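You operate a simulated robot arm through the tools that you are given. There is no shell and no other tool. Be economical: measure what you need, move in short steps, check, and stop when the job is done.

The job below is to be done with a simulated robot arm. You get a single attempt, and the scene is never put back.

## Task
Reject the cracked ball, pass the green check ball, recount the green tray.
Fine: cracked ball in the red reject box; reset the tally, then one press for each ball in the green check tray.
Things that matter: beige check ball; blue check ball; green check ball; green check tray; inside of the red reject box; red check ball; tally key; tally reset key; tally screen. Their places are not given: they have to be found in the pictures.

It is judged by the outcome, as a careful person would: the job done as asked, and still so three seconds after it is handed in. It fails if anything else is knocked over, pushed out of place, dropped, spilled or broken.

## Robot
A 6-joint arm with a two-finger parallel gripper, fixed in place. Base frame: the origin is at the foot of the arm, x ahead of it, y to its left, z up; the work surface is at about z = 0. Readings come in mm, degrees, newtons and seconds.
With the tool pointing down near the work surface it reaches from about 240 to 580 mm from the base axis. Its first joint turns from -166.0 to 166.0 degrees. Payload 1.5 kg.
Tool frame: the origin (TCP) lies between the finger pads and is the grasp point; the fingertips stand 30 mm ahead of it; z points along the fingers, y is the line along which they close. Largest opening 80 mm; finger width 17, thickness 12; the body of the gripper, 40 by 82 mm, starts 80 mm behind the TCP.
Orientation is that of the tool frame in the base frame, as a unit quaternion [w, x, y, z]. With the fingers straight down and closing along the base's y, the tool's x points along the base's -x, its y along +y and its z along -z.

## Interface
- The arm moves only by the tool play_rows. Its argument "series" is a list of rows, each a list of 3 entries, a list of its own where there are three numbers: the shift along the tool's x, y, z in units of 20 mm (1.0 is 20 mm), then the turn, a rotation vector about the tool's x, y, z in units of 5 degrees (1.0 is 5 degrees), then the gripper command, from -1 (shut) to 1 (fully open), values between in proportion. In form: [[[dx, dy, dz], [wx, wy, wz], grip], ...]. A call has 1 to 12 rows; each row shifts and turns the commanded pose from where the row before left it, along the tool's axes as they then stand. A call with a number of a shift or a turn outside -1 to 1 is refused whole. Each row takes 0.2 s and may step no farther than 50 mm and 8.6 degrees from the row before; otherwise, or with a gripper value out of range, the whole call is refused. Where a pose cannot be reached the arm comes as near as it can. A force on the tool above 40 N (or 10 N above the force at the start of the call, whichever is more), or a blocked arm, ends the call early, and 0.2 s more pass. Each finger travels about 72 mm/s and halts on what it meets, pressing with about 25 N; the grip force reading is that of the motor and also rises with nothing between the fingers. The clock runs only during rows and for 0.2 s after the last one: add rows that do not move to give the fingers time. The reply holds the time, the measured pose of the TCP, the force on the tool along the base axes, the opening and the grip force, in the units named above and with some noise, with the torque about the TCP (base axes, N m) and any sound that the robot's microphone picked up.
- Cameras (640 x 400 px; columns grow to the right, rows downward): "scene" is fixed at [409.2, 508.6, 569]; the picture's right is [-0.99, 0.12, 0.00], its down [0.10, 0.76, -0.64] and it looks along [-0.08, -0.64, -0.77] (base axes); focal length 246 px, centre (320, 200). "wrist" rides on the gripper at [72, -7, -122] in the tool frame; the picture's right is [0.09, 1.00, 0.00], its down [-0.84, 0.08, -0.54] and it looks along [-0.54, 0.05, 0.84] (tool axes); focal length 238 px, centre (320, 200).
- capture(camera): a new picture of that camera. No time passes.
- locate(camera, pixels): there is no depth. For up to 12 entries [column, row, z] of the newest picture of that camera ("zoom" is the newest enlarged one), the place [x, y] in the base frame at which the ray of that pixel passes the height z, good to about 3 mm, but the place of the scene camera against the robot may be out by one fixed shift of up to 18 mm in any direction. No time passes.
- close_up(camera, box): a new picture of the part [left, top, right, bottom] of that camera's present view, enlarged. No time passes.
- close_job(): hands the job in; it is judged then, once.

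Work in short steps. Measure before you move; look again where a grasp or a placing could have gone wrong, and mend it. You have 80 turns and 34 pictures in all, those below and enlarged ones among them. Open the gripper and draw the arm clear of the work before you hand the job in, unless the task says otherwise; then end with one line.

The tools are called after "Call:" by a JSON object that holds its "api" and its "payload". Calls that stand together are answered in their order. play_rows: Moves the arm, as the interface text tells. Its arguments: {"type":"object","properties":{"series":{"type":"array","items":{"type":"array"}}},"required":["series"]} The other tools are called the same way: capture (camera) takes a picture; locate (camera, pixels) gives the place at which the rays of pixels pass given heights; close_up (camera, box) takes an enlarged picture of a part of a camera's view; close_job () hands the job in.

At the start:

```text
time: 0.0
position: [418.8, 11.1, 300.3]
tool_rot: [0.0, 0.0, 1.0, 0.0]
wrist_force: [-0.3, 0.4, -0.4]
wrist_torque: [0.01, 0.02, -0.01]
gripper_width: 80.1
grip_force: 0.2
```

scene: 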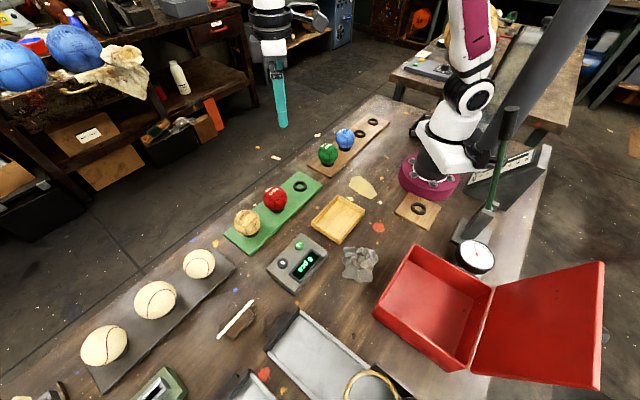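
wrist: 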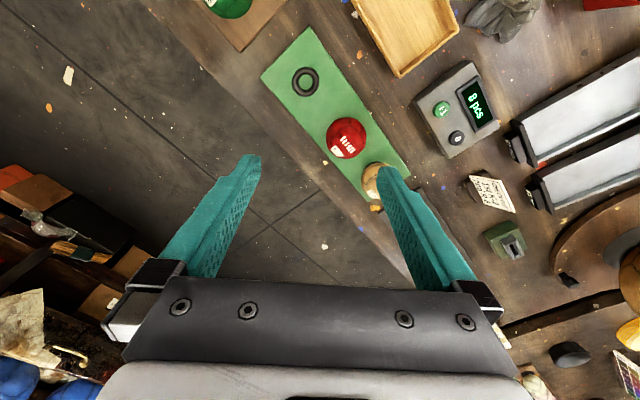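

I'll look closely at the balls, the tally device and any notes first: the green tray is around (272,215) in the scene picture and the brown tray around (345,148).

Call:
{"api": "close_up", "payload": {"camera": "scene", "box": [220, 170, 340, 250]}}

Call:
{"api": "close_up", "payload": {"camera": "scene", "box": [300, 110, 400, 175]}}

Call:
{"api": "close_up", "payload": {"camera": "wrist", "box": [400, 50, 560, 270]}}

Call:
{"api": "close_up", "payload": {"camera": "scene", "box": [200, 220, 400, 345]}}

```text
5.00 times, centred on (280, 210) of scene
```

zoom: 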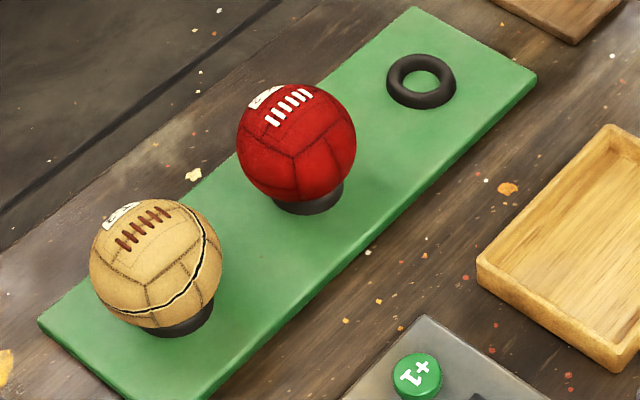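

```text
6.15 times, centred on (350, 142) of scene
```

zoom: 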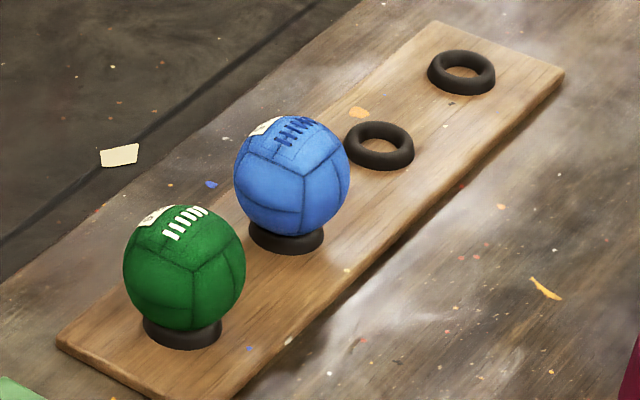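

```text
1.82 times, centred on (480, 160) of wrist
```

zoom: 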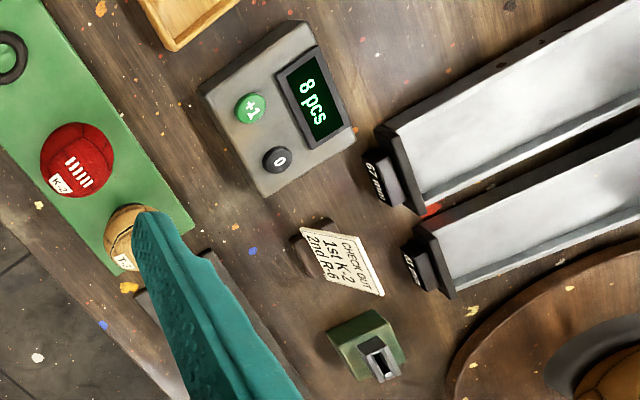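

```text
3.20 times, centred on (300, 282) of scene
```

zoom: 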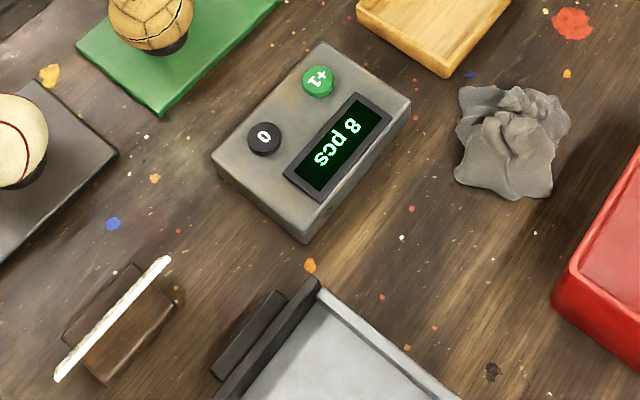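

The beige ball shows a crack, and red, green and blue look whole. Both rings, in the green tray and for the green ball, can be measured. I'll locate the tray, ring, keys and box with the wrist and scene cameras.

Call:
{"api": "locate", "payload": {"camera": "wrist", "pixels": [[305, 81, 10], [346, 138, 35], [346, 138, 45], [372, 182, 35], [441, 109, 40], [456, 138, 40], [477, 103, 40], [310, 28, 5], [262, 75, 5], [410, 175, 5]]}}

Call:
{"api": "capture", "payload": {"camera": "scene"}}

Call:
{"api": "locate", "payload": {"camera": "scene", "pixels": [[301, 186, 10], [275, 199, 35], [246.5, 223, 35], [328, 154, 35], [345.5, 138.5, 35], [299, 245, 40], [282.5, 263, 40], [303, 170, 5], [326, 183, 5]]}}

Call:
{"api": "locate", "payload": {"camera": "scene", "pixels": [[415, 246, 80], [374, 307, 80], [492, 288, 80], [462, 371, 80], [417, 246, 0], [425, 290, 5], [418, 208, 5], [473, 256, 20], [508, 108, 150]]}}

```text
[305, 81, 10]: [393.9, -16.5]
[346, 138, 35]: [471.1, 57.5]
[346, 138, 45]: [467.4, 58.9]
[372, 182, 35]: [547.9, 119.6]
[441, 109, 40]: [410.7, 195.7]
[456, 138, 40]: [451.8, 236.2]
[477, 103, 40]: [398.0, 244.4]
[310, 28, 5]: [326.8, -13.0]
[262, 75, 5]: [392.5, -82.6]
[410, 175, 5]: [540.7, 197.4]
```

```text
27 pictures are left
```

scene: 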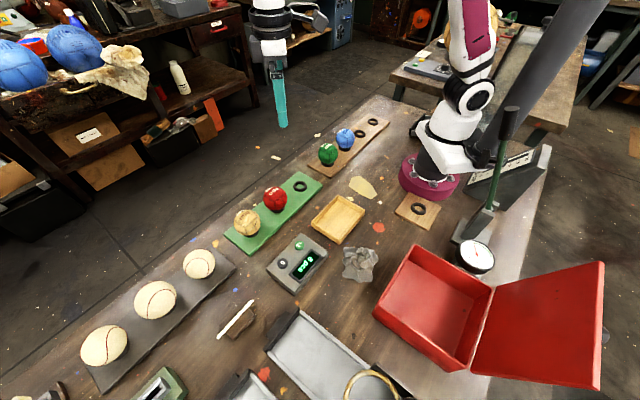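

```text
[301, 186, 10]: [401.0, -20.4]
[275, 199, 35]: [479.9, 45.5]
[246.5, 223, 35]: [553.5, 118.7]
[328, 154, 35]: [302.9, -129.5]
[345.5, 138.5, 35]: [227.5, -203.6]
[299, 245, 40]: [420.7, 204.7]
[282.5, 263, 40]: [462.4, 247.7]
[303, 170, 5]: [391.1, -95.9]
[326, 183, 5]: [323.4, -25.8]
```

```text
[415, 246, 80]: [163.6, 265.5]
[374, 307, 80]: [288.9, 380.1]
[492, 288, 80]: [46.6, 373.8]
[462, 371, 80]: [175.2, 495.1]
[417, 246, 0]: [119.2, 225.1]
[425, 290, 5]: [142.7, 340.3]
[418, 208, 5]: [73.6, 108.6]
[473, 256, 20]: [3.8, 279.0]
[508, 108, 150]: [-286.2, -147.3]
```

Ball diameter comes to about 68 mm (24 px at about 700 mm), which fits the 80 mm opening with no turn needed. I'll move above the beige ball, staying high, to measure it with the wrist camera.

Call:
{"api": "play_rows", "payload": {"series": [[[-0.843, 0.658, 0.667], [0, 0, 0], 1], [[-0.843, 0.658, 0.667], [0, 0, 0], 1], [[-0.843, 0.658, 0.667], [0, 0, 0], 1], [[-0.843, 0.658, 0.667], [0, 0, 0], 1], [[-0.843, 0.658, 0.667], [0, 0, 0], 1], [[-0.843, 0.658, 0.667], [0, 0, 0], 1], [[0, 0, 0], [0, 0, 0], 1]]}}

Call:
{"api": "capture", "payload": {"camera": "wrist"}}

```text
time: 1.6
position: [521.1, 91.9, 221.2]
tool_rot: [0.001, 0.0, 1.0, 0.0]
wrist_force: [0.7, 0.2, -0.6]
wrist_torque: [0.02, -0.02, 0.0]
gripper_width: 80.2
grip_force: 0.1
```

```text
26 pictures are left
```

wrist: 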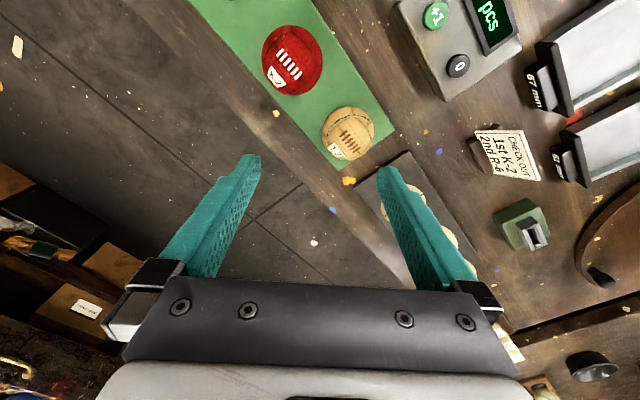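

Beige is at (347,133) and red at (291,61). I'll locate their centres at candidate heights, and the keys at (435,15) and (457,66).

Call:
{"api": "locate", "payload": {"camera": "wrist", "pixels": [[347, 133, 40], [347, 133, 46], [320, 133, 46], [374, 133, 46], [291, 61, 46], [435, 15, 45], [457, 66, 45], [331, 168, 5], [395, 138, 5], [414, 200, 50]]}}

Call:
{"api": "close_up", "payload": {"camera": "wrist", "box": [220, 0, 420, 180]}}

```text
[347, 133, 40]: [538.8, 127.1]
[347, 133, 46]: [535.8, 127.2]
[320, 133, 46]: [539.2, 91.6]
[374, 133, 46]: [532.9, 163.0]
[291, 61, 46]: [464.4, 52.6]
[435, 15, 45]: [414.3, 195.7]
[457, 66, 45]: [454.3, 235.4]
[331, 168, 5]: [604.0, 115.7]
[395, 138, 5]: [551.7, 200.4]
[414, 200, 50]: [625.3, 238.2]
```

```text
2.22 times, centred on (320, 90) of wrist
```

zoom: 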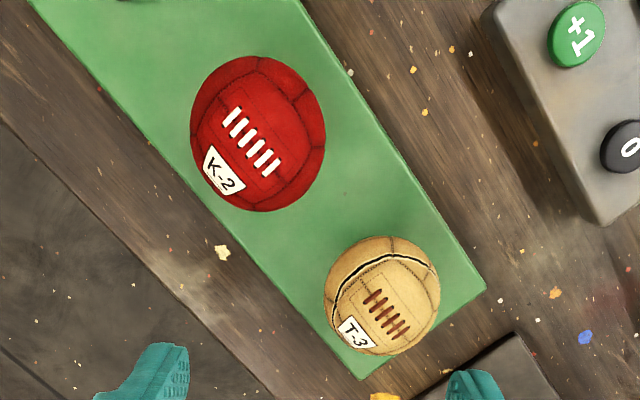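

Beige is at about (537,127) and red at (464,53), roughly 103 mm apart. I'll come over the beige ball with the tips still above it and check centring.

Call:
{"api": "play_rows", "payload": {"series": [[[-0.16, 0.351, 0.5], [0, 0, 0], 1], [[-0.16, 0.351, 0.9], [0, 0, 0], 1], [[-0.16, 0.351, 0.9], [0, 0, 0], 1], [[-0.16, 0.351, 0.9], [0, 0, 0], 1], [[-0.16, 0.351, 0.9], [0, 0, 0], 1], [[0, 0, 0], [0, 0, 0], 1]]}}

Call:
{"api": "capture", "payload": {"camera": "wrist"}}

```text
time: 3.0
position: [536.3, 125.0, 138.0]
tool_rot: [0.001, 0.0, 1.0, 0.0]
wrist_force: [0.4, 0.5, 0.3]
wrist_torque: [0.03, 0.0, -0.02]
gripper_width: 79.9
grip_force: 0.0
```

```text
24 pictures are left
```

wrist: 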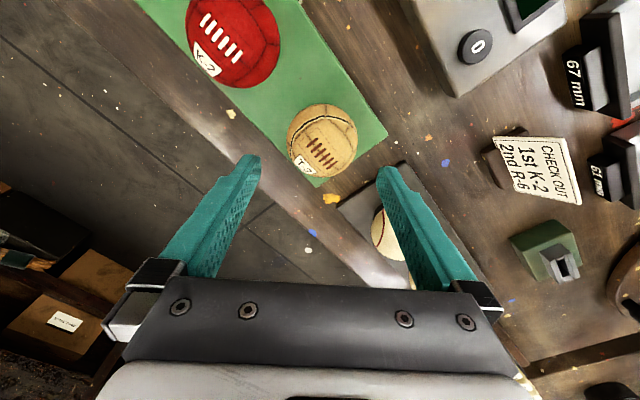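

The ball at (322,140) is centred where I expect, at about 64–68 mm across. A baseball at (385,230) sits near the right finger's path, so I'll check its place.

Call:
{"api": "locate", "payload": {"camera": "wrist", "pixels": [[322, 140, 46], [322, 140, 42], [372, 230, 45], [385, 208, 45], [338, 207, 5], [402, 162, 5]]}}

Call:
{"api": "locate", "payload": {"camera": "scene", "pixels": [[198, 264, 45], [183, 264, 45], [246.5, 223, 45], [205, 247, 5], [236, 266, 5]]}}

```text
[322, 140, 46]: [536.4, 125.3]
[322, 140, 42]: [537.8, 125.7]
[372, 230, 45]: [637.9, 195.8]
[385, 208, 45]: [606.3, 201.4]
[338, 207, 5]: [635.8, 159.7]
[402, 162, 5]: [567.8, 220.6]
```

```text
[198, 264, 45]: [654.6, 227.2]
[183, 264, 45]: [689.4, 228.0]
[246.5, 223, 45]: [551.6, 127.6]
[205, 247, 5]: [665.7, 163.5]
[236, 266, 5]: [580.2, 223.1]
```

The baseball is at x≥606, clear of the fingers. I'll descend straight to z≈46 and close.

Call:
{"api": "play_rows", "payload": {"series": [[[-0.01, 0.01, 0.9], [0, 0, 0], 1], [[-0.01, 0.01, 0.9], [0, 0, 0], 1], [[0, 0, 0.9], [0, 0, 0], 1], [[0, 0, 0.9], [0, 0, 0], 1], [[0, 0, 0.9], [0, 0, 0], 1], [[0, 0, 0], [0, 0, 0], 1]]}}

Call:
{"api": "capture", "payload": {"camera": "wrist"}}

```text
time: 4.4
position: [536.2, 124.4, 48.1]
tool_rot: [0.0, 0.0, 1.0, -0.001]
wrist_force: [0.4, 0.6, 0.1]
wrist_torque: [0.02, -0.01, -0.03]
gripper_width: 80.0
grip_force: 0.0
```

```text
23 pictures are left
```

wrist: 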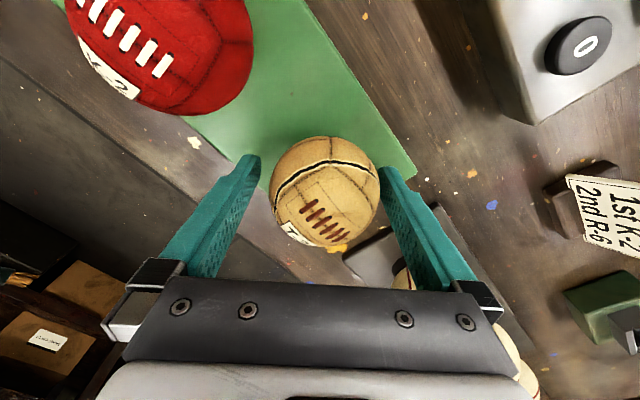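

The ball at (324,190) lies between the pads with a gap on both sides. I'll close now, then lift.

Call:
{"api": "play_rows", "payload": {"series": [[[0, 0, 0], [0, 0, 0], -1], [[0, 0, 0], [0, 0, 0], -1], [[0, 0, 0], [0, 0, 0], -1], [[0, 0, -0.5], [0, 0, 0], -1], [[0, 0, -1], [0, 0, 0], -1], [[0, 0, -1], [0, 0, 0], -1], [[0, 0, -1], [0, 0, 0], -1], [[0, 0, -1], [0, 0, 0], -1], [[0, 0, -1], [0, 0, 0], -1], [[0, 0, -1], [0, 0, 0], -1], [[0, 0, -1], [0, 0, 0], -1]]}}

```text
time: 6.8
position: [536.0, 122.9, 197.6]
tool_rot: [0.0, -0.001, 1.0, 0.001]
wrist_force: [0.4, 0.5, -2.5]
wrist_torque: [0.0, 0.0, 0.01]
gripper_width: 64.2
grip_force: 25.2
```

The ball is held at 64.2 mm. I'll carry it high toward the red box and then look at the box with the wrist camera before releasing.

Call:
{"api": "play_rows", "payload": {"series": [[[0.4, 0.15, -0.5], [0, 0, 0], -1], [[0.93, 0.35, -0.5], [0, 0, 0], -1], [[0.93, 0.35, -0.5], [0, 0, 0], -1], [[0.93, 0.35, -0.5], [0, 0, 0], -1], [[0.93, 0.35, -0.5], [0, 0, 0], -1], [[0.93, 0.35, 0], [0, 0, 0], -1], [[0.93, 0.35, 0], [0, 0, 0], -1], [[0.93, 0.35, 0], [0, 0, 0], -1], [[0.93, 0.35, 0], [0, 0, 0], -1], [[0.93, 0.35, 0], [0, 0, 0], -1], [[0.93, 0.35, 0], [0, 0, 0], -1], [[0.93, 0.35, 0], [0, 0, 0], -1]]}}

Call:
{"api": "play_rows", "payload": {"series": [[[0.93, 0.35, 0], [0, 0, 0], -1], [[0.93, 0.35, 0], [0, 0, 0], -1], [[0.93, 0.35, 0], [0, 0, 0], -1], [[0.93, 0.35, 0], [0, 0, 0], -1], [[0.93, 0.35, 0], [0, 0, 0], -1], [[0.93, 0.35, 0], [0, 0, 0], -1], [[0, 0, 0], [0, 0, 0], -1]]}}

Call:
{"api": "capture", "payload": {"camera": "wrist"}}

Call:
{"api": "capture", "payload": {"camera": "scene"}}

```text
time: 9.4
position: [324.1, 205.5, 249.1]
tool_rot: [-0.001, -0.001, 1.0, -0.001]
wrist_force: [-0.9, 0.1, -0.9]
wrist_torque: [0.02, 0.0, 0.0]
gripper_width: 64.0
grip_force: 25.1
```

```text
time: 11.0
position: [212.4, 247.8, 247.0]
tool_rot: [0.0, 0.0, 1.0, -0.001]
wrist_force: [-0.3, -0.4, -0.3]
wrist_torque: [0.04, 0.04, -0.04]
gripper_width: 64.1
grip_force: 25.1
```

```text
22 pictures are left
```

wrist: 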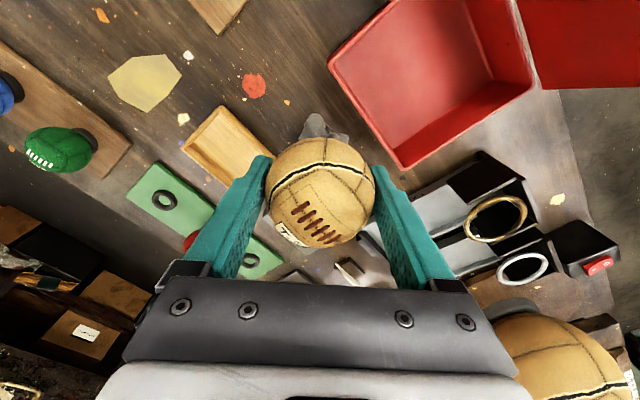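

```text
21 pictures are left
```

scene: 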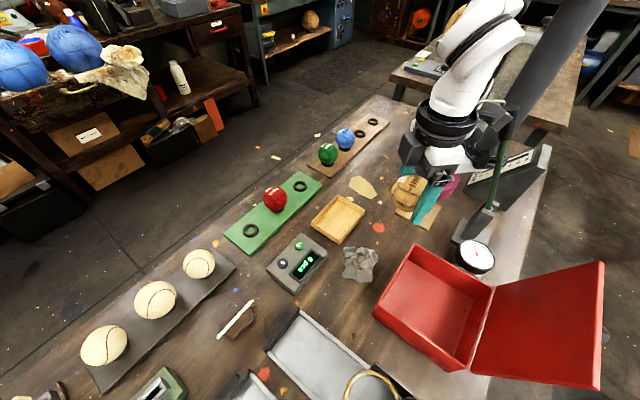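

The beige ball is held over the table. I'll triangulate the box rim, wrist corners (328,66), (402,168), (534,90), against the scene.

Call:
{"api": "locate", "payload": {"camera": "wrist", "pixels": [[328, 66, 60], [402, 168, 60], [534, 90, 60], [328, 66, 90], [402, 168, 90], [534, 90, 90], [393, 122, 5], [487, 80, 5], [440, 60, 5]]}}

Call:
{"api": "locate", "payload": {"camera": "scene", "pixels": [[414, 244, 60], [374, 307, 60], [492, 288, 60], [462, 371, 60], [414, 244, 90], [374, 307, 90], [492, 288, 90], [462, 371, 90], [399, 308, 5], [417, 283, 5], [468, 325, 5]]}}

```text
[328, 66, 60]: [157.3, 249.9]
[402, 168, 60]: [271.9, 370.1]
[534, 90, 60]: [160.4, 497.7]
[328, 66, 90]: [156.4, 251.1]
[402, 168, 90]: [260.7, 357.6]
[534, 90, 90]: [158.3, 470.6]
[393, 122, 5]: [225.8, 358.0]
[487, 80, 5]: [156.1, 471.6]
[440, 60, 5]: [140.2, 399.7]
```

```text
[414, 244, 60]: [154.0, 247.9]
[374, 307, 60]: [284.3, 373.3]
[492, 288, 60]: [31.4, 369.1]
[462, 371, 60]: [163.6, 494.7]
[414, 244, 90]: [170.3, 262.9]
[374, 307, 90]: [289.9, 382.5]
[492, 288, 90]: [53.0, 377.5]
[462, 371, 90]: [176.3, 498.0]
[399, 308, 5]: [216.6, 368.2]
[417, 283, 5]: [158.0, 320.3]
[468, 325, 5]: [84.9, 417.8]
```

The rim is about 60–65 mm high with its centre near (158,372). I'll move over it at height and check.

Call:
{"api": "play_rows", "payload": {"series": [[[0.374, 0.887, 0], [0, 0, 0], -1], [[0.374, 0.887, 0], [0, 0, 0], -1], [[0.374, 0.887, 0], [0, 0, 0], -1], [[0.374, 0.887, 0], [0, 0, 0], -1], [[0.374, 0.887, 0], [0, 0, 0], -1], [[0.374, 0.887, 0], [0, 0, 0], -1], [[0.374, 0.887, 0], [0, 0, 0], -1], [[0, 0, 0.7], [0, 0, 0], -1], [[0, 0, 1], [0, 0, 0], -1], [[0, 0, 1], [0, 0, 0], -1], [[0, 0, 1], [0, 0, 0], -1], [[0, 0, 0], [0, 0, 0], -1]]}}

Call:
{"api": "capture", "payload": {"camera": "wrist"}}

Call:
{"api": "capture", "payload": {"camera": "scene"}}

```text
time: 13.6
position: [158.4, 370.6, 173.1]
tool_rot: [0.0, 0.001, 1.0, 0.0]
wrist_force: [-0.5, -0.8, -0.7]
wrist_torque: [0.08, 0.01, 0.01]
gripper_width: 64.2
grip_force: 24.9
```

```text
20 pictures are left
```

wrist: 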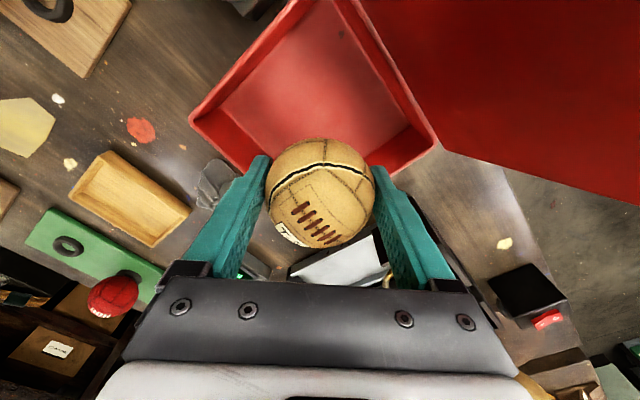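

```text
19 pictures are left
```

scene: 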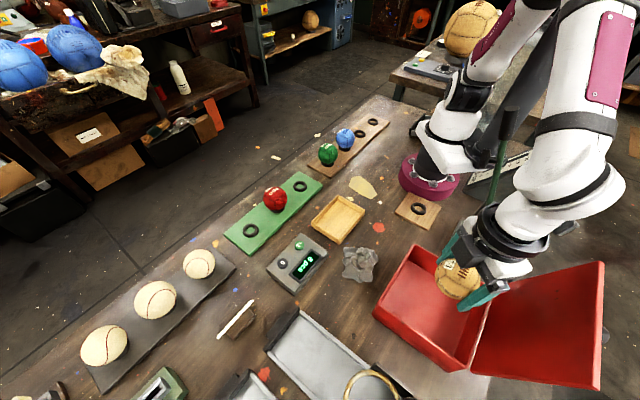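

I'll recheck the rim from here: left corner (190,121), right corner (436,143).

Call:
{"api": "locate", "payload": {"camera": "wrist", "pixels": [[190, 121, 62], [436, 143, 62], [375, 0, 62], [300, 0, 62], [410, 125, 5], [236, 90, 5]]}}

```text
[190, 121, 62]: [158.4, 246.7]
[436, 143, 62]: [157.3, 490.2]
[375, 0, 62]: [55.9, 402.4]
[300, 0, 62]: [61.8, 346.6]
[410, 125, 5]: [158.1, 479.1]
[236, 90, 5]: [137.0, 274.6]
```

Box is centred at about (158,369), and I'm above it. I'll lower to z≈44, open, wait, and raise.

Call:
{"api": "play_rows", "payload": {"series": [[[0, 0, 0.9], [0, 0, 0], -1], [[0, 0, 1], [0, 0, 0], -1], [[0, 0, 1], [0, 0, 0], -1], [[0, 0, 1], [0, 0, 0], -1], [[0, 0, 1], [0, 0, 0], -1], [[0, 0, 1], [0, 0, 0], -1], [[0, 0, 0.55], [0, 0, 0], -1], [[0, 0, 0], [0, 0, 0], -1]]}}

```text
time: 15.4
position: [159.2, 371.8, 46.1]
tool_rot: [0.0, 0.001, 1.0, -0.001]
wrist_force: [-0.3, 0.0, -1.4]
wrist_torque: [0.01, 0.03, -0.03]
gripper_width: 64.1
grip_force: 25.1
```

No contact yet, so I'll creep down until there is a slight touch.

Call:
{"api": "play_rows", "payload": {"series": [[[0, 0, 0.15], [0, 0, 0], -1], [[0, 0, 0.15], [0, 0, 0], -1], [[0, 0, 0], [0, 0, 0], -1]]}}

```text
time: 16.2
position: [160.9, 371.4, 39.5]
tool_rot: [0.0, 0.0, 1.0, -0.001]
wrist_force: [-0.2, 0.3, -1.0]
wrist_torque: [-0.01, 0.0, 0.02]
gripper_width: 64.0
grip_force: 25.1
```

The ball is within a few millimetres of the floor, so I'll open gently and rise.

Call:
{"api": "play_rows", "payload": {"series": [[[0, 0, 0.1], [0, 0, 0], -1], [[0, 0, 0], [0, 0, 0], 0.75], [[0, 0, 0], [0, 0, 0], 1], [[0, 0, 0], [0, 0, 0], 1], [[0, 0, -0.5], [0, 0, 0], 1], [[0, 0, -1], [0, 0, 0], 1], [[0, 0, -1], [0, 0, 0], 1], [[0, 0, -1], [0, 0, 0], 1], [[0, 0, -1], [0, 0, 0], 1], [[0, 0, -1], [0, 0, 0], 1], [[0, 0, -1], [0, 0, 0], 1], [[0, 0, -1], [0, 0, 0], 1]]}}

Call:
{"api": "capture", "payload": {"camera": "wrist"}}

```text
time: 18.8
position: [160.3, 371.5, 188.7]
tool_rot: [-0.001, 0.001, 1.0, 0.0]
wrist_force: [-0.2, -0.6, -0.2]
wrist_torque: [0.0, -0.02, -0.01]
gripper_width: 80.2
grip_force: 0.0
```

```text
18 pictures are left
```

wrist: 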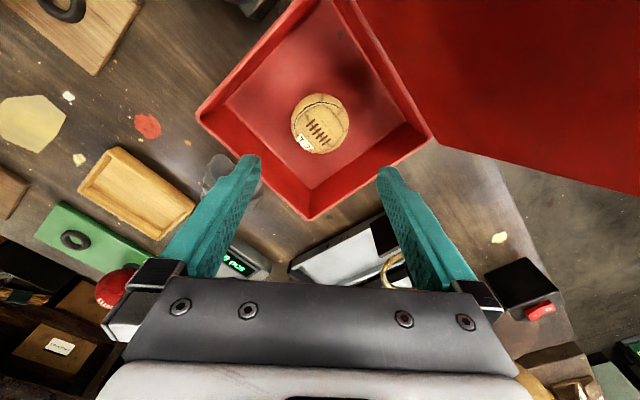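

The beige ball rests in the box at (320,122). Now I'll go to the green ball at roughly (288,-128), swinging around the base at a safe radius.

Call:
{"api": "play_rows", "payload": {"series": [[[-0.5, -0.5, -0.5], [0, 0, 0], 1], [[-0.95, -0.95, -0.5], [0, 0, 0], 1], [[-0.95, -0.95, -0.5], [0, 0, 0], 1], [[-0.95, -0.95, -0.5], [0, 0, 0], 1], [[-0.95, -0.95, 0], [0, 0, 0], 1], [[-0.95, -0.95, 0], [0, 0, 0], 1], [[-0.95, -0.95, 0], [0, 0, 0], 1], [[-0.95, -0.95, 0], [0, 0, 0], 1], [[-0.95, -0.95, 0], [0, 0, 0], 1], [[-0.95, -0.95, 0], [0, 0, 0], 1], [[-0.5, -0.95, 0], [0, 0, 0], 1], [[0, -1, 0], [0, 0, 0], 1]]}}

Call:
{"api": "play_rows", "payload": {"series": [[[0.2, -1, 0], [0, 0, 0], 1], [[0.2, -1, 0], [0, 0, 0], 1], [[0.2, -1, 0], [0, 0, 0], 1], [[0.3, -1, 0], [0, 0, 0], 1], [[0.3, -1, 0], [0, 0, 0], 1], [[0.4, -1, 0], [0, 0, 0], 1], [[0.4, -1, 0], [0, 0, 0], 1], [[0.4, -1, 0], [0, 0, 0], 1], [[0.4, -1, 0], [0, 0, 0], 1], [[0.4, -1, 0], [0, 0, 0], 1], [[0.4, -1, 0], [0, 0, 0], 1], [[0.4, -1, 0], [0, 0, 0], 1]]}}

Call:
{"api": "capture", "payload": {"camera": "wrist"}}

```text
time: 21.4
position: [351.0, 150.4, 227.5]
tool_rot: [0.0, 0.0, 1.0, 0.0]
wrist_force: [-0.9, 0.4, -0.3]
wrist_torque: [0.0, 0.02, -0.03]
gripper_width: 79.9
grip_force: 0.2
```

```text
time: 24.0
position: [273.2, -88.7, 227.4]
tool_rot: [0.0, 0.0, 1.0, 0.0]
wrist_force: [0.0, 0.1, 0.2]
wrist_torque: [0.0, 0.0, 0.0]
gripper_width: 79.8
grip_force: 0.0
```

```text
17 pictures are left
```

wrist: 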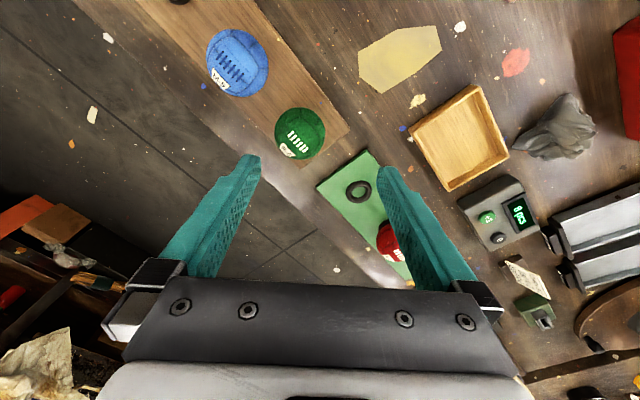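

Green is at (300,133), blue at (237,63), the empty ring at (358,191). I'll locate them.

Call:
{"api": "locate", "payload": {"camera": "wrist", "pixels": [[300, 133, 46], [237, 63, 46], [358, 191, 12], [387, 237, 46]]}}

Call:
{"api": "close_up", "payload": {"camera": "wrist", "box": [190, 20, 430, 230]}}

```text
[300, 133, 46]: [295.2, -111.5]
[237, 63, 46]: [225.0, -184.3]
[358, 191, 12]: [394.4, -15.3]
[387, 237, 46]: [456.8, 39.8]
```

```text
1.90 times, centred on (310, 125) of wrist
```

zoom: 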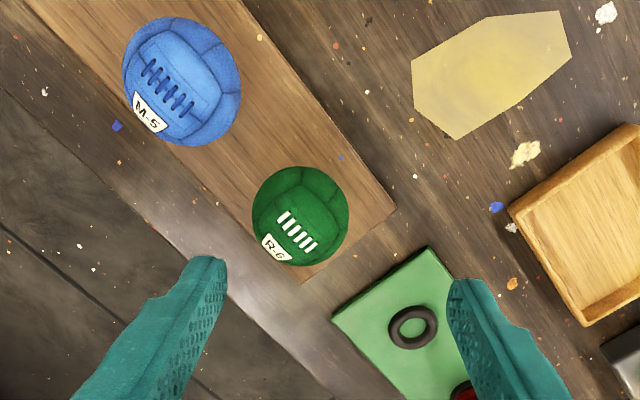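

Green, labelled R-6, is whole and sits at about (295,-112). I'll move above it and recheck.

Call:
{"api": "play_rows", "payload": {"series": [[[-0.22, -0.232, 0.8], [0, 0, 0], 1], [[-0.22, -0.232, 1], [0, 0, 0], 1], [[-0.22, -0.232, 1], [0, 0, 0], 1], [[-0.22, -0.232, 1], [0, 0, 0], 1], [[-0.22, -0.232, 0.9], [0, 0, 0], 1], [[0, 0, 0], [0, 0, 0], 1]]}}

Call:
{"api": "capture", "payload": {"camera": "wrist"}}

```text
time: 25.4
position: [293.7, -113.3, 133.5]
tool_rot: [0.0, 0.0, 1.0, 0.0]
wrist_force: [0.7, 0.3, 0.8]
wrist_torque: [-0.01, -0.03, 0.02]
gripper_width: 80.3
grip_force: 0.0
```

```text
15 pictures are left
```

wrist: 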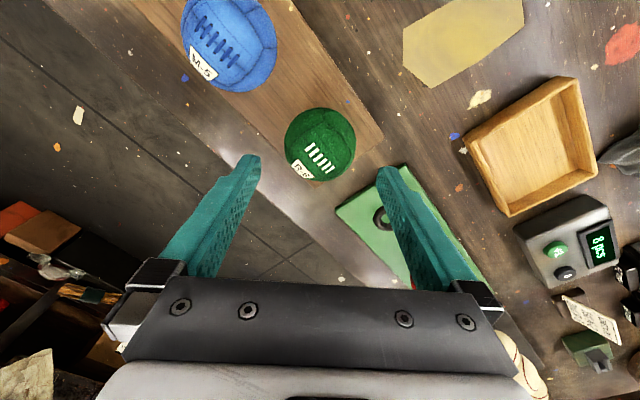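

Green at (319.5,144) matches the expected (320.5,142). I'll descend, then close.

Call:
{"api": "play_rows", "payload": {"series": [[[-0.05, 0, 0.8], [0, 0, 0], 1], [[-0.05, 0, 0.9], [0, 0, 0], 1], [[0, 0, 0.9], [0, 0, 0], 1], [[0, 0, 0.9], [0, 0, 0], 1], [[0, 0, 0.8], [0, 0, 0], 1], [[0, 0, 0], [0, 0, 0], 1]]}}

Call:
{"api": "capture", "payload": {"camera": "wrist"}}

```text
time: 26.8
position: [295.7, -112.2, 48.0]
tool_rot: [0.0, 0.0, 1.0, 0.0]
wrist_force: [0.1, -0.4, -0.4]
wrist_torque: [-0.01, 0.01, 0.0]
gripper_width: 79.9
grip_force: 0.0
```

```text
14 pictures are left
```

wrist: 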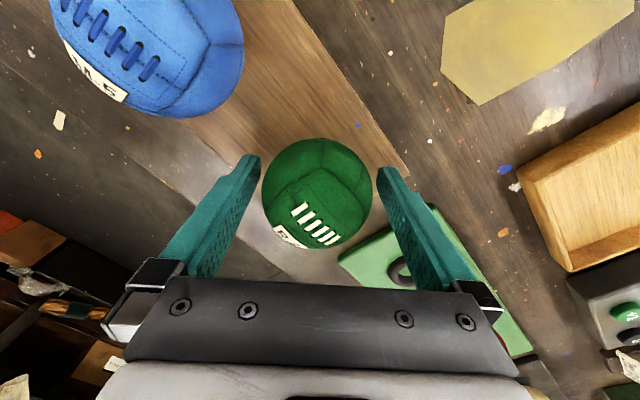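

The ball is centred at (317,194). I'll close and lift.

Call:
{"api": "play_rows", "payload": {"series": [[[0, 0, 0], [0, 0, 0], -1], [[0, 0, 0], [0, 0, 0], -1], [[0, 0, 0], [0, 0, 0], -1], [[0, 0, -0.5], [0, 0, 0], -1], [[0, 0, -1], [0, 0, 0], -1], [[0, 0, -1], [0, 0, 0], -1], [[0, 0, -1], [0, 0, 0], -1], [[0, 0, -1], [0, 0, 0], -1], [[0, 0, -0.5], [0, 0, 0], -1], [[0, 0, 0], [0, 0, 0], -1]]}}

```text
time: 29.0
position: [295.7, -113.1, 148.0]
tool_rot: [0.0, -0.001, 1.0, 0.0]
wrist_force: [-0.6, 0.0, -1.1]
wrist_torque: [-0.02, 0.01, 0.01]
gripper_width: 64.1
grip_force: 24.9
```

The ball is held at 64.1 mm. I'll move to about (410,-85), from which the empty ring should be visible above the right fingertip, to measure it closely.

Call:
{"api": "play_rows", "payload": {"series": [[[-0.95, 0.23, 0], [0, 0, 0], -1], [[-0.95, 0.23, 0], [0, 0, 0], -1], [[-0.95, 0.23, 0], [0, 0, 0], -1], [[-0.95, 0.23, 0], [0, 0, 0], -1], [[-0.95, 0.23, 0], [0, 0, 0], -1], [[-0.95, 0.23, 0], [0, 0, 0], -1], [[0, 0, 0], [0, 0, 0], -1]]}}

Call:
{"api": "capture", "payload": {"camera": "wrist"}}

```text
time: 30.6
position: [409.7, -84.0, 145.8]
tool_rot: [-0.001, 0.0, 1.0, 0.0]
wrist_force: [0.7, 0.7, -1.3]
wrist_torque: [0.02, 0.02, -0.02]
gripper_width: 64.0
grip_force: 24.9
```

```text
13 pictures are left
```

wrist: 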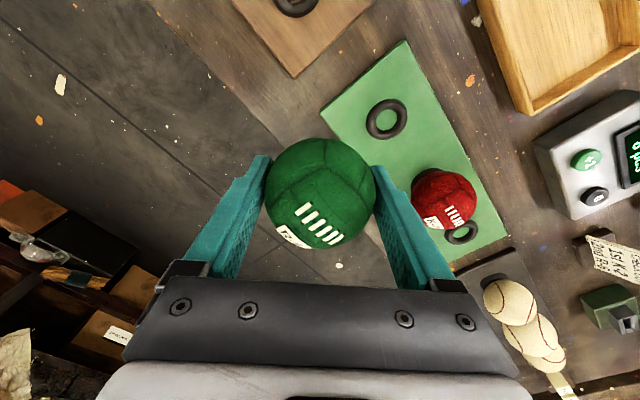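

The empty ring is clearly visible, centred at (386,118). I'll locate it together with red (443,200), the keys (585,159), (594,196), and the beige ring (461,232).

Call:
{"api": "locate", "payload": {"camera": "wrist", "pixels": [[386, 118, 12], [386, 118, 16], [443, 200, 46], [461, 232, 12], [585, 159, 45], [594, 196, 45]]}}

```text
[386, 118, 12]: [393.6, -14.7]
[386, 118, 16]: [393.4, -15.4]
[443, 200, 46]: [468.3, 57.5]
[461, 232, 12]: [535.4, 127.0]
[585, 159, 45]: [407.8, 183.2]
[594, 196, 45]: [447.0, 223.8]
```

The ring is at (393.6,-15). I'll move over it and descend to just above.

Call:
{"api": "play_rows", "payload": {"series": [[[0.2, 0.86, 0], [0, 0, 0], -1], [[0.2, 0.86, 0], [0, 0, 0], -1], [[0.2, 0.86, 0], [0, 0, 0], -1], [[0.2, 0.86, 0], [0, 0, 0], -1], [[0, 0, 0.7], [0, 0, 0], -1], [[0, 0, 1], [0, 0, 0], -1], [[0, 0, 1], [0, 0, 0], -1], [[0, 0, 1], [0, 0, 0], -1], [[0, 0, 0.6], [0, 0, 0], -1], [[0, 0, 0], [0, 0, 0], -1]]}}

Call:
{"api": "close_up", "payload": {"camera": "scene", "box": [220, 150, 360, 240]}}

```text
time: 32.8
position: [392.6, -16.0, 60.5]
tool_rot: [0.0, 0.0, 1.0, 0.0]
wrist_force: [-0.5, 0.4, -0.8]
wrist_torque: [0.03, 0.0, -0.03]
gripper_width: 64.1
grip_force: 24.9
```

```text
4.44 times, centred on (290, 195) of scene
```

zoom: 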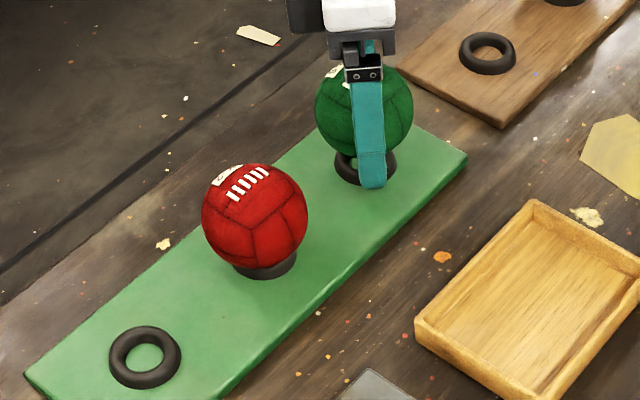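

The ball is nicely over the ring. I'll lower to about the grasp height of 48 mm in small steps.

Call:
{"api": "play_rows", "payload": {"series": [[[-0.04, 0.03, 0.3], [0, 0, 0], -1], [[0, 0, 0.25], [0, 0, 0], -1], [[0, 0, 0.07], [0, 0, 0], -1], [[0, 0, 0], [0, 0, 0], -1]]}}

```text
time: 33.8
position: [393.5, -15.3, 48.6]
tool_rot: [0.0, 0.0, 1.0, 0.0]
wrist_force: [-0.5, -0.2, -2.6]
wrist_torque: [0.01, -0.02, -0.03]
gripper_width: 63.9
grip_force: 24.9
```

We're at grasp height with no strong contact. One more millimetre, then I'll open.

Call:
{"api": "play_rows", "payload": {"series": [[[0, 0, 0.05], [0, 0, 0], -1], [[0, 0, 0], [0, 0, 0], -1]]}}

```text
time: 34.4
position: [395.0, -15.3, 48.0]
tool_rot: [0.001, 0.0, 1.0, 0.0]
wrist_force: [-0.5, 0.5, 1.2]
wrist_torque: [0.0, 0.0, 0.01]
gripper_width: 64.0
grip_force: 24.6
```

The vertical force changed sign (+1.2 N), so the ball is touching the ring. I'll open slowly, wait, and rise straight up.

Call:
{"api": "play_rows", "payload": {"series": [[[0, 0, 0], [0, 0, 0], 0.7], [[0, 0, 0], [0, 0, 0], 0.85], [[0, 0, 0], [0, 0, 0], 1], [[0, 0, 0], [0, 0, 0], 1], [[0, 0, -0.3], [0, 0, 0], 1], [[0, 0, -0.8], [0, 0, 0], 1], [[0, 0, -1], [0, 0, 0], 1], [[0, 0, -1], [0, 0, 0], 1], [[0, 0, -1], [0, 0, 0], 1], [[0, 0, -1], [0, 0, 0], 1], [[0, 0, 0], [0, 0, 0], 1]]}}

Call:
{"api": "capture", "payload": {"camera": "wrist"}}

```text
time: 36.8
position: [393.0, -14.0, 151.2]
tool_rot: [0.0, 0.0, 1.0, 0.0]
wrist_force: [0.0, 1.0, 0.1]
wrist_torque: [-0.03, 0.02, 0.01]
gripper_width: 80.0
grip_force: 0.0
```

```text
11 pictures are left
```

wrist: 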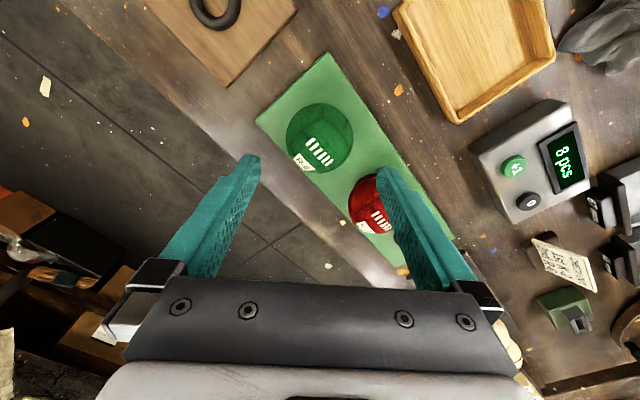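

The green ball is seated on the ring at (320,137). Next I'll close the fingers and move toward the tally to measure its keys (515,167) "+1" and (529,201) "0".

Call:
{"api": "play_rows", "payload": {"series": [[[-0.06, 0.5, -0.3], [0, 0, 0], -1], [[-0.06, 0.911, 0], [0, 0, 0], -1], [[-0.06, 0.911, 0], [0, 0, 0], -1], [[-0.06, 0.911, 0], [0, 0, 0], -1], [[-0.06, 0.911, 0], [0, 0, 0], -1], [[-0.06, 0.911, 0], [0, 0, 0], -1], [[-0.06, 0.911, 0], [0, 0, 0], -1], [[-0.06, 0.911, 0], [0, 0, 0], -1], [[-0.06, 0.911, 0], [0, 0, 0], -1], [[0, 0, 0], [0, 0, 0], -1]]}}

Call:
{"api": "capture", "payload": {"camera": "wrist"}}

```text
time: 39.0
position: [404.5, 141.4, 158.2]
tool_rot: [0.001, 0.0, 1.0, 0.001]
wrist_force: [0.6, -0.7, -0.5]
wrist_torque: [-0.02, -0.03, 0.01]
gripper_width: 0.1
grip_force: 21.6
```

```text
10 pictures are left
```

wrist: 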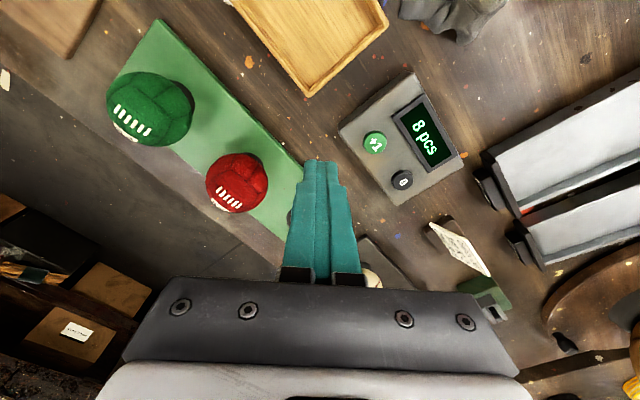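

Keys are at (375,143) for "+1" and (402,179) for "0". I'll locate them at several heights to triangulate with the earlier view.

Call:
{"api": "locate", "payload": {"camera": "wrist", "pixels": [[375, 143, 45], [402, 179, 45], [375, 143, 35], [402, 179, 35], [375, 143, 25], [402, 179, 25], [460, 160, 25], [340, 125, 25], [394, 205, 25], [412, 72, 25]]}}

```text
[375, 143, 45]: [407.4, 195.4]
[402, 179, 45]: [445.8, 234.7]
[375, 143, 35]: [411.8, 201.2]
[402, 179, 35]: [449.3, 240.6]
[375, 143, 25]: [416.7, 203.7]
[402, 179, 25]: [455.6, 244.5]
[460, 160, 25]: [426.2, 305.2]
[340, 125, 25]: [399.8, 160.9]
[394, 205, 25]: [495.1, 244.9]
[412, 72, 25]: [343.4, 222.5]
```

The triangulation gives "+1" ≈ (413,201) and "0" ≈ (452,240), tops at about z 32. I'll move over "0" with the tips about 25 mm above and check.

Call:
{"api": "play_rows", "payload": {"series": [[[-0.48, 0.99, 0], [0, 0, 0], -1], [[-0.48, 0.99, 0], [0, 0, 0], -1], [[-0.48, 0.99, 0], [0, 0, 0], -1], [[-0.48, 0.99, 0], [0, 0, 0], -1], [[-0.48, 0.99, 0], [0, 0, 0], -1], [[0, 0, 0.8], [0, 0, 0], -1], [[0, 0, 1], [0, 0, 0], -1], [[0, 0, 1], [0, 0, 0], -1], [[0, 0, 0.6], [0, 0, 0], -1], [[0, 0, 0], [0, 0, 0], -1]]}}

Call:
{"api": "capture", "payload": {"camera": "wrist"}}

```text
time: 41.2
position: [453.1, 239.5, 87.7]
tool_rot: [0.001, -0.001, 1.0, 0.0]
wrist_force: [0.3, -0.9, 0.0]
wrist_torque: [0.01, 0.02, 0.01]
gripper_width: 0.1
grip_force: 20.9
```

```text
9 pictures are left
```

wrist: 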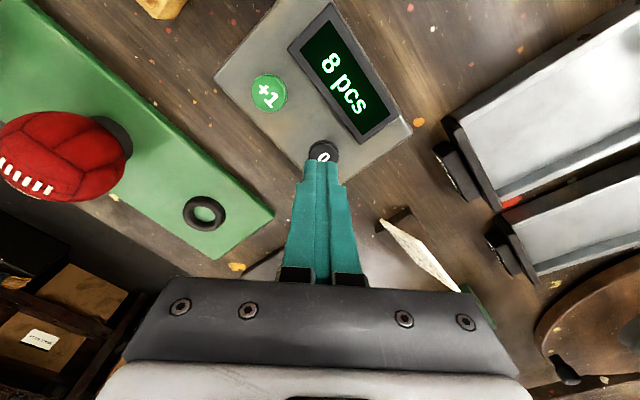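

"0" is at (323,153), just ahead of the tips. I'll locate both keys from here.

Call:
{"api": "locate", "payload": {"camera": "wrist", "pixels": [[323, 153, 32], [269, 93, 32], [323, 153, 28], [269, 93, 28]]}}

```text
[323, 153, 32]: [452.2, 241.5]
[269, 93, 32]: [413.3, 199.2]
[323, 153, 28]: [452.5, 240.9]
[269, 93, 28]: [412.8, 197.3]
```

"0" is at (452,241). I'll descend to about 5 mm above the key, then step 1 mm per row until contact.

Call:
{"api": "play_rows", "payload": {"series": [[[0.04, 0.06, 0.5], [0, 0, 0], -1], [[0, 0, 0.5], [0, 0, 0], -1], [[0, 0, 0.1], [0, 0, 0], -1], [[0, 0, 0.05], [0, 0, 0], -1], [[0, 0, 0.05], [0, 0, 0], -1]]}}

Call:
{"api": "play_rows", "payload": {"series": [[[0, 0, 0.05], [0, 0, 0], -1], [[0, 0, 0.05], [0, 0, 0], -1], [[0, 0, 0.05], [0, 0, 0], -1]]}}

```text
time: 42.4
position: [452.2, 240.4, 64.8]
tool_rot: [0.0, 0.0, 1.0, 0.001]
wrist_force: [-0.9, 0.5, 1.6]
wrist_torque: [-0.01, 0.05, 0.0]
gripper_width: 0.0
grip_force: 21.4
heard: click
```

```text
time: 43.2
position: [451.7, 240.5, 61.8]
tool_rot: [0.001, 0.0, 1.0, 0.001]
wrist_force: [-3.2, 1.3, 10.1]
wrist_torque: [0.06, 0.12, -0.02]
gripper_width: 0.0
grip_force: 21.6
```

A click was heard, and the key bottomed out at z≈62 with 10 N. I'll lift and check the screen.

Call:
{"api": "play_rows", "payload": {"series": [[[0, 0, -0.3], [0, 0, 0], -1], [[0, 0, -0.7], [0, 0, 0], -1], [[0, 0, -0.5], [0, 0, 0], -1], [[0, 0, 0], [0, 0, 0], -1]]}}

Call:
{"api": "capture", "payload": {"camera": "wrist"}}

```text
time: 44.2
position: [452.3, 241.4, 92.6]
tool_rot: [0.001, 0.0, 1.0, 0.0]
wrist_force: [-0.1, 0.1, -0.2]
wrist_torque: [0.03, 0.0, 0.02]
gripper_width: 0.1
grip_force: 21.4
```

```text
8 pictures are left
```

wrist: 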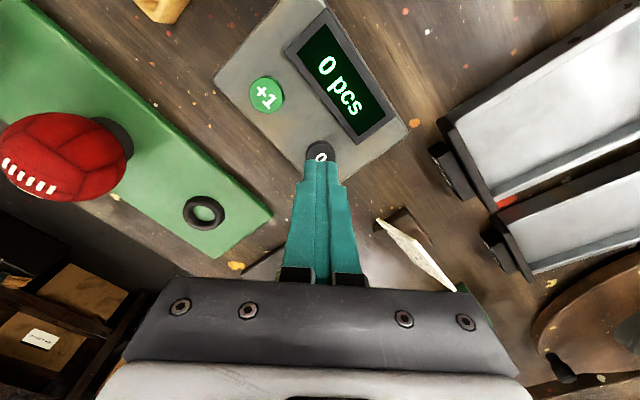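

The screen reads 0 pcs. I'll move over "+1" at (413,200).

Call:
{"api": "play_rows", "payload": {"series": [[[0.655, -0.69, 0], [0, 0, 0], -1], [[0.655, -0.69, 0], [0, 0, 0], -1], [[0.655, -0.69, 0], [0, 0, 0], -1], [[0, 0, 0.5], [0, 0, 0], -1], [[0, 0, 0.5], [0, 0, 0], -1], [[0, 0, 0], [0, 0, 0], -1]]}}

Call:
{"api": "play_rows", "payload": {"series": [[[0, 0, 0.1], [0, 0, 0], -1], [[0, 0, 0.1], [0, 0, 0], -1], [[0, 0, 0.05], [0, 0, 0], -1], [[0, 0, 0.05], [0, 0, 0], -1], [[0, 0, 0.05], [0, 0, 0], -1]]}}

```text
time: 45.6
position: [411.9, 198.8, 70.5]
tool_rot: [0.0, 0.0, 1.0, 0.0]
wrist_force: [0.8, -0.7, 0.3]
wrist_torque: [0.03, 0.01, 0.02]
gripper_width: 0.0
grip_force: 21.1
```

```text
time: 46.8
position: [412.6, 199.1, 63.0]
tool_rot: [0.0, 0.0, 1.0, 0.0]
wrist_force: [1.0, -0.2, 1.7]
wrist_torque: [0.0, 0.02, 0.03]
gripper_width: 0.1
grip_force: 20.8
heard: click
```

One click. I'll lift fully clear and check the screen.

Call:
{"api": "play_rows", "payload": {"series": [[[0, 0, -0.5], [0, 0, 0], -1], [[0, 0, -0.5], [0, 0, 0], -1], [[0, 0, 0], [0, 0, 0], -1]]}}

Call:
{"api": "close_up", "payload": {"camera": "scene", "box": [220, 160, 400, 300]}}

```text
time: 47.6
position: [413.2, 198.4, 83.8]
tool_rot: [0.0, 0.0, 1.0, -0.001]
wrist_force: [-0.2, 0.3, 0.6]
wrist_torque: [0.03, 0.0, 0.0]
gripper_width: 0.0
grip_force: 21.4
```

```text
2.86 times, centred on (310, 230) of scene
```

zoom: 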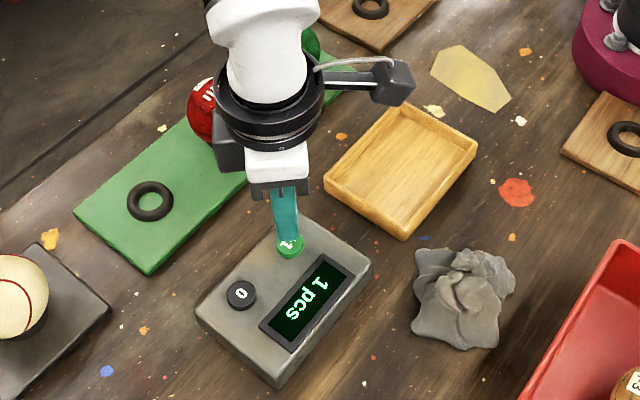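

The screen reads 1 pcs, so I'll press once more and lift.

Call:
{"api": "play_rows", "payload": {"series": [[[0, 0, 0.5], [0, 0, 0], -1], [[0, 0, 0.3], [0, 0, 0], -1], [[0, 0, 0.1], [0, 0, 0], -1], [[0, 0, 0.05], [0, 0, 0], -1], [[0, 0, 0.05], [0, 0, 0], -1], [[0, 0, 0], [0, 0, 0], -1]]}}

```text
time: 49.0
position: [412.9, 197.8, 64.9]
tool_rot: [0.0, 0.0, 1.0, 0.0]
wrist_force: [-0.2, -0.9, 2.4]
wrist_torque: [-0.04, -0.02, 0.02]
gripper_width: 0.0
grip_force: 21.6
heard: click
```

I heard one click. I'll lift, draw the arm up and away, open the gripper, and look.

Call:
{"api": "play_rows", "payload": {"series": [[[0, 0, -0.5], [0, 0, 0], -1], [[0, 0, -1], [0, 0, 0], -1], [[0, 0, -1], [0, 0, 0], -1], [[0, 0, -1], [0, 0, 0], -1], [[0, 0, -1], [0, 0, 0], 0], [[0, 0, -1], [0, 0, 0], 1], [[0, -0.5, -1], [0, 0, 0], 1], [[0, -0.5, -1], [0, 0, 0], 1], [[0, -0.5, -1], [0, 0, 0], 1], [[0, -0.5, -1], [0, 0, 0], 1], [[0, -0.5, -1], [0, 0, 0], 1], [[0, 0, 0], [0, 0, 0], 1]]}}

Call:
{"api": "capture", "payload": {"camera": "scene"}}

Call:
{"api": "capture", "payload": {"camera": "wrist"}}

Call:
{"api": "close_up", "payload": {"camera": "scene", "box": [240, 160, 480, 340]}}

```text
time: 51.6
position: [411.6, 148.3, 273.9]
tool_rot: [0.0, 0.0, 1.0, -0.001]
wrist_force: [-0.4, -0.6, 0.3]
wrist_torque: [0.0, -0.01, 0.02]
gripper_width: 80.1
grip_force: 0.0
```

```text
6 pictures are left
```

scene: 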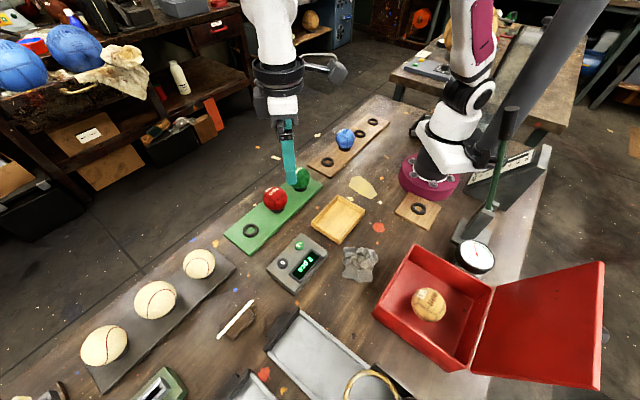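

```text
5 pictures are left
```

wrist: 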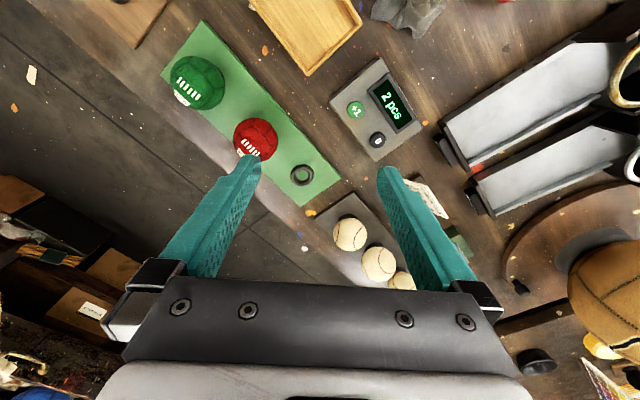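

```text
2.22 times, centred on (360, 250) of scene
```

zoom: 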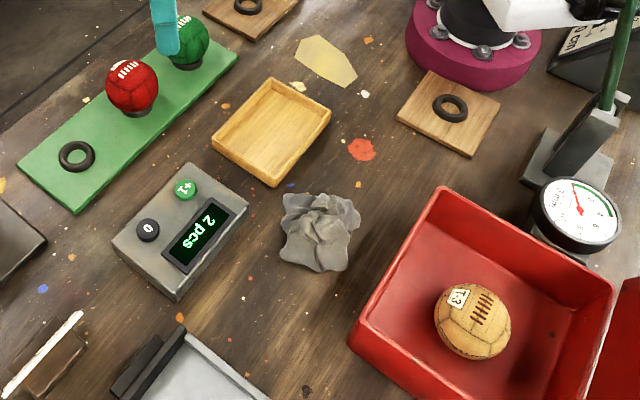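

The screen shows 2 pcs. Red and green are on the green tray, beige is in the red box, and the arm is clear with the gripper open. I'm handing in.

Call:
{"api": "close_job", "payload": {}}

```text
The job is handed in.
```

The cracked beige ball is in the red reject box, the green ball is in the green tray beside the red one, and the tally was reset and now reads 2 pcs.
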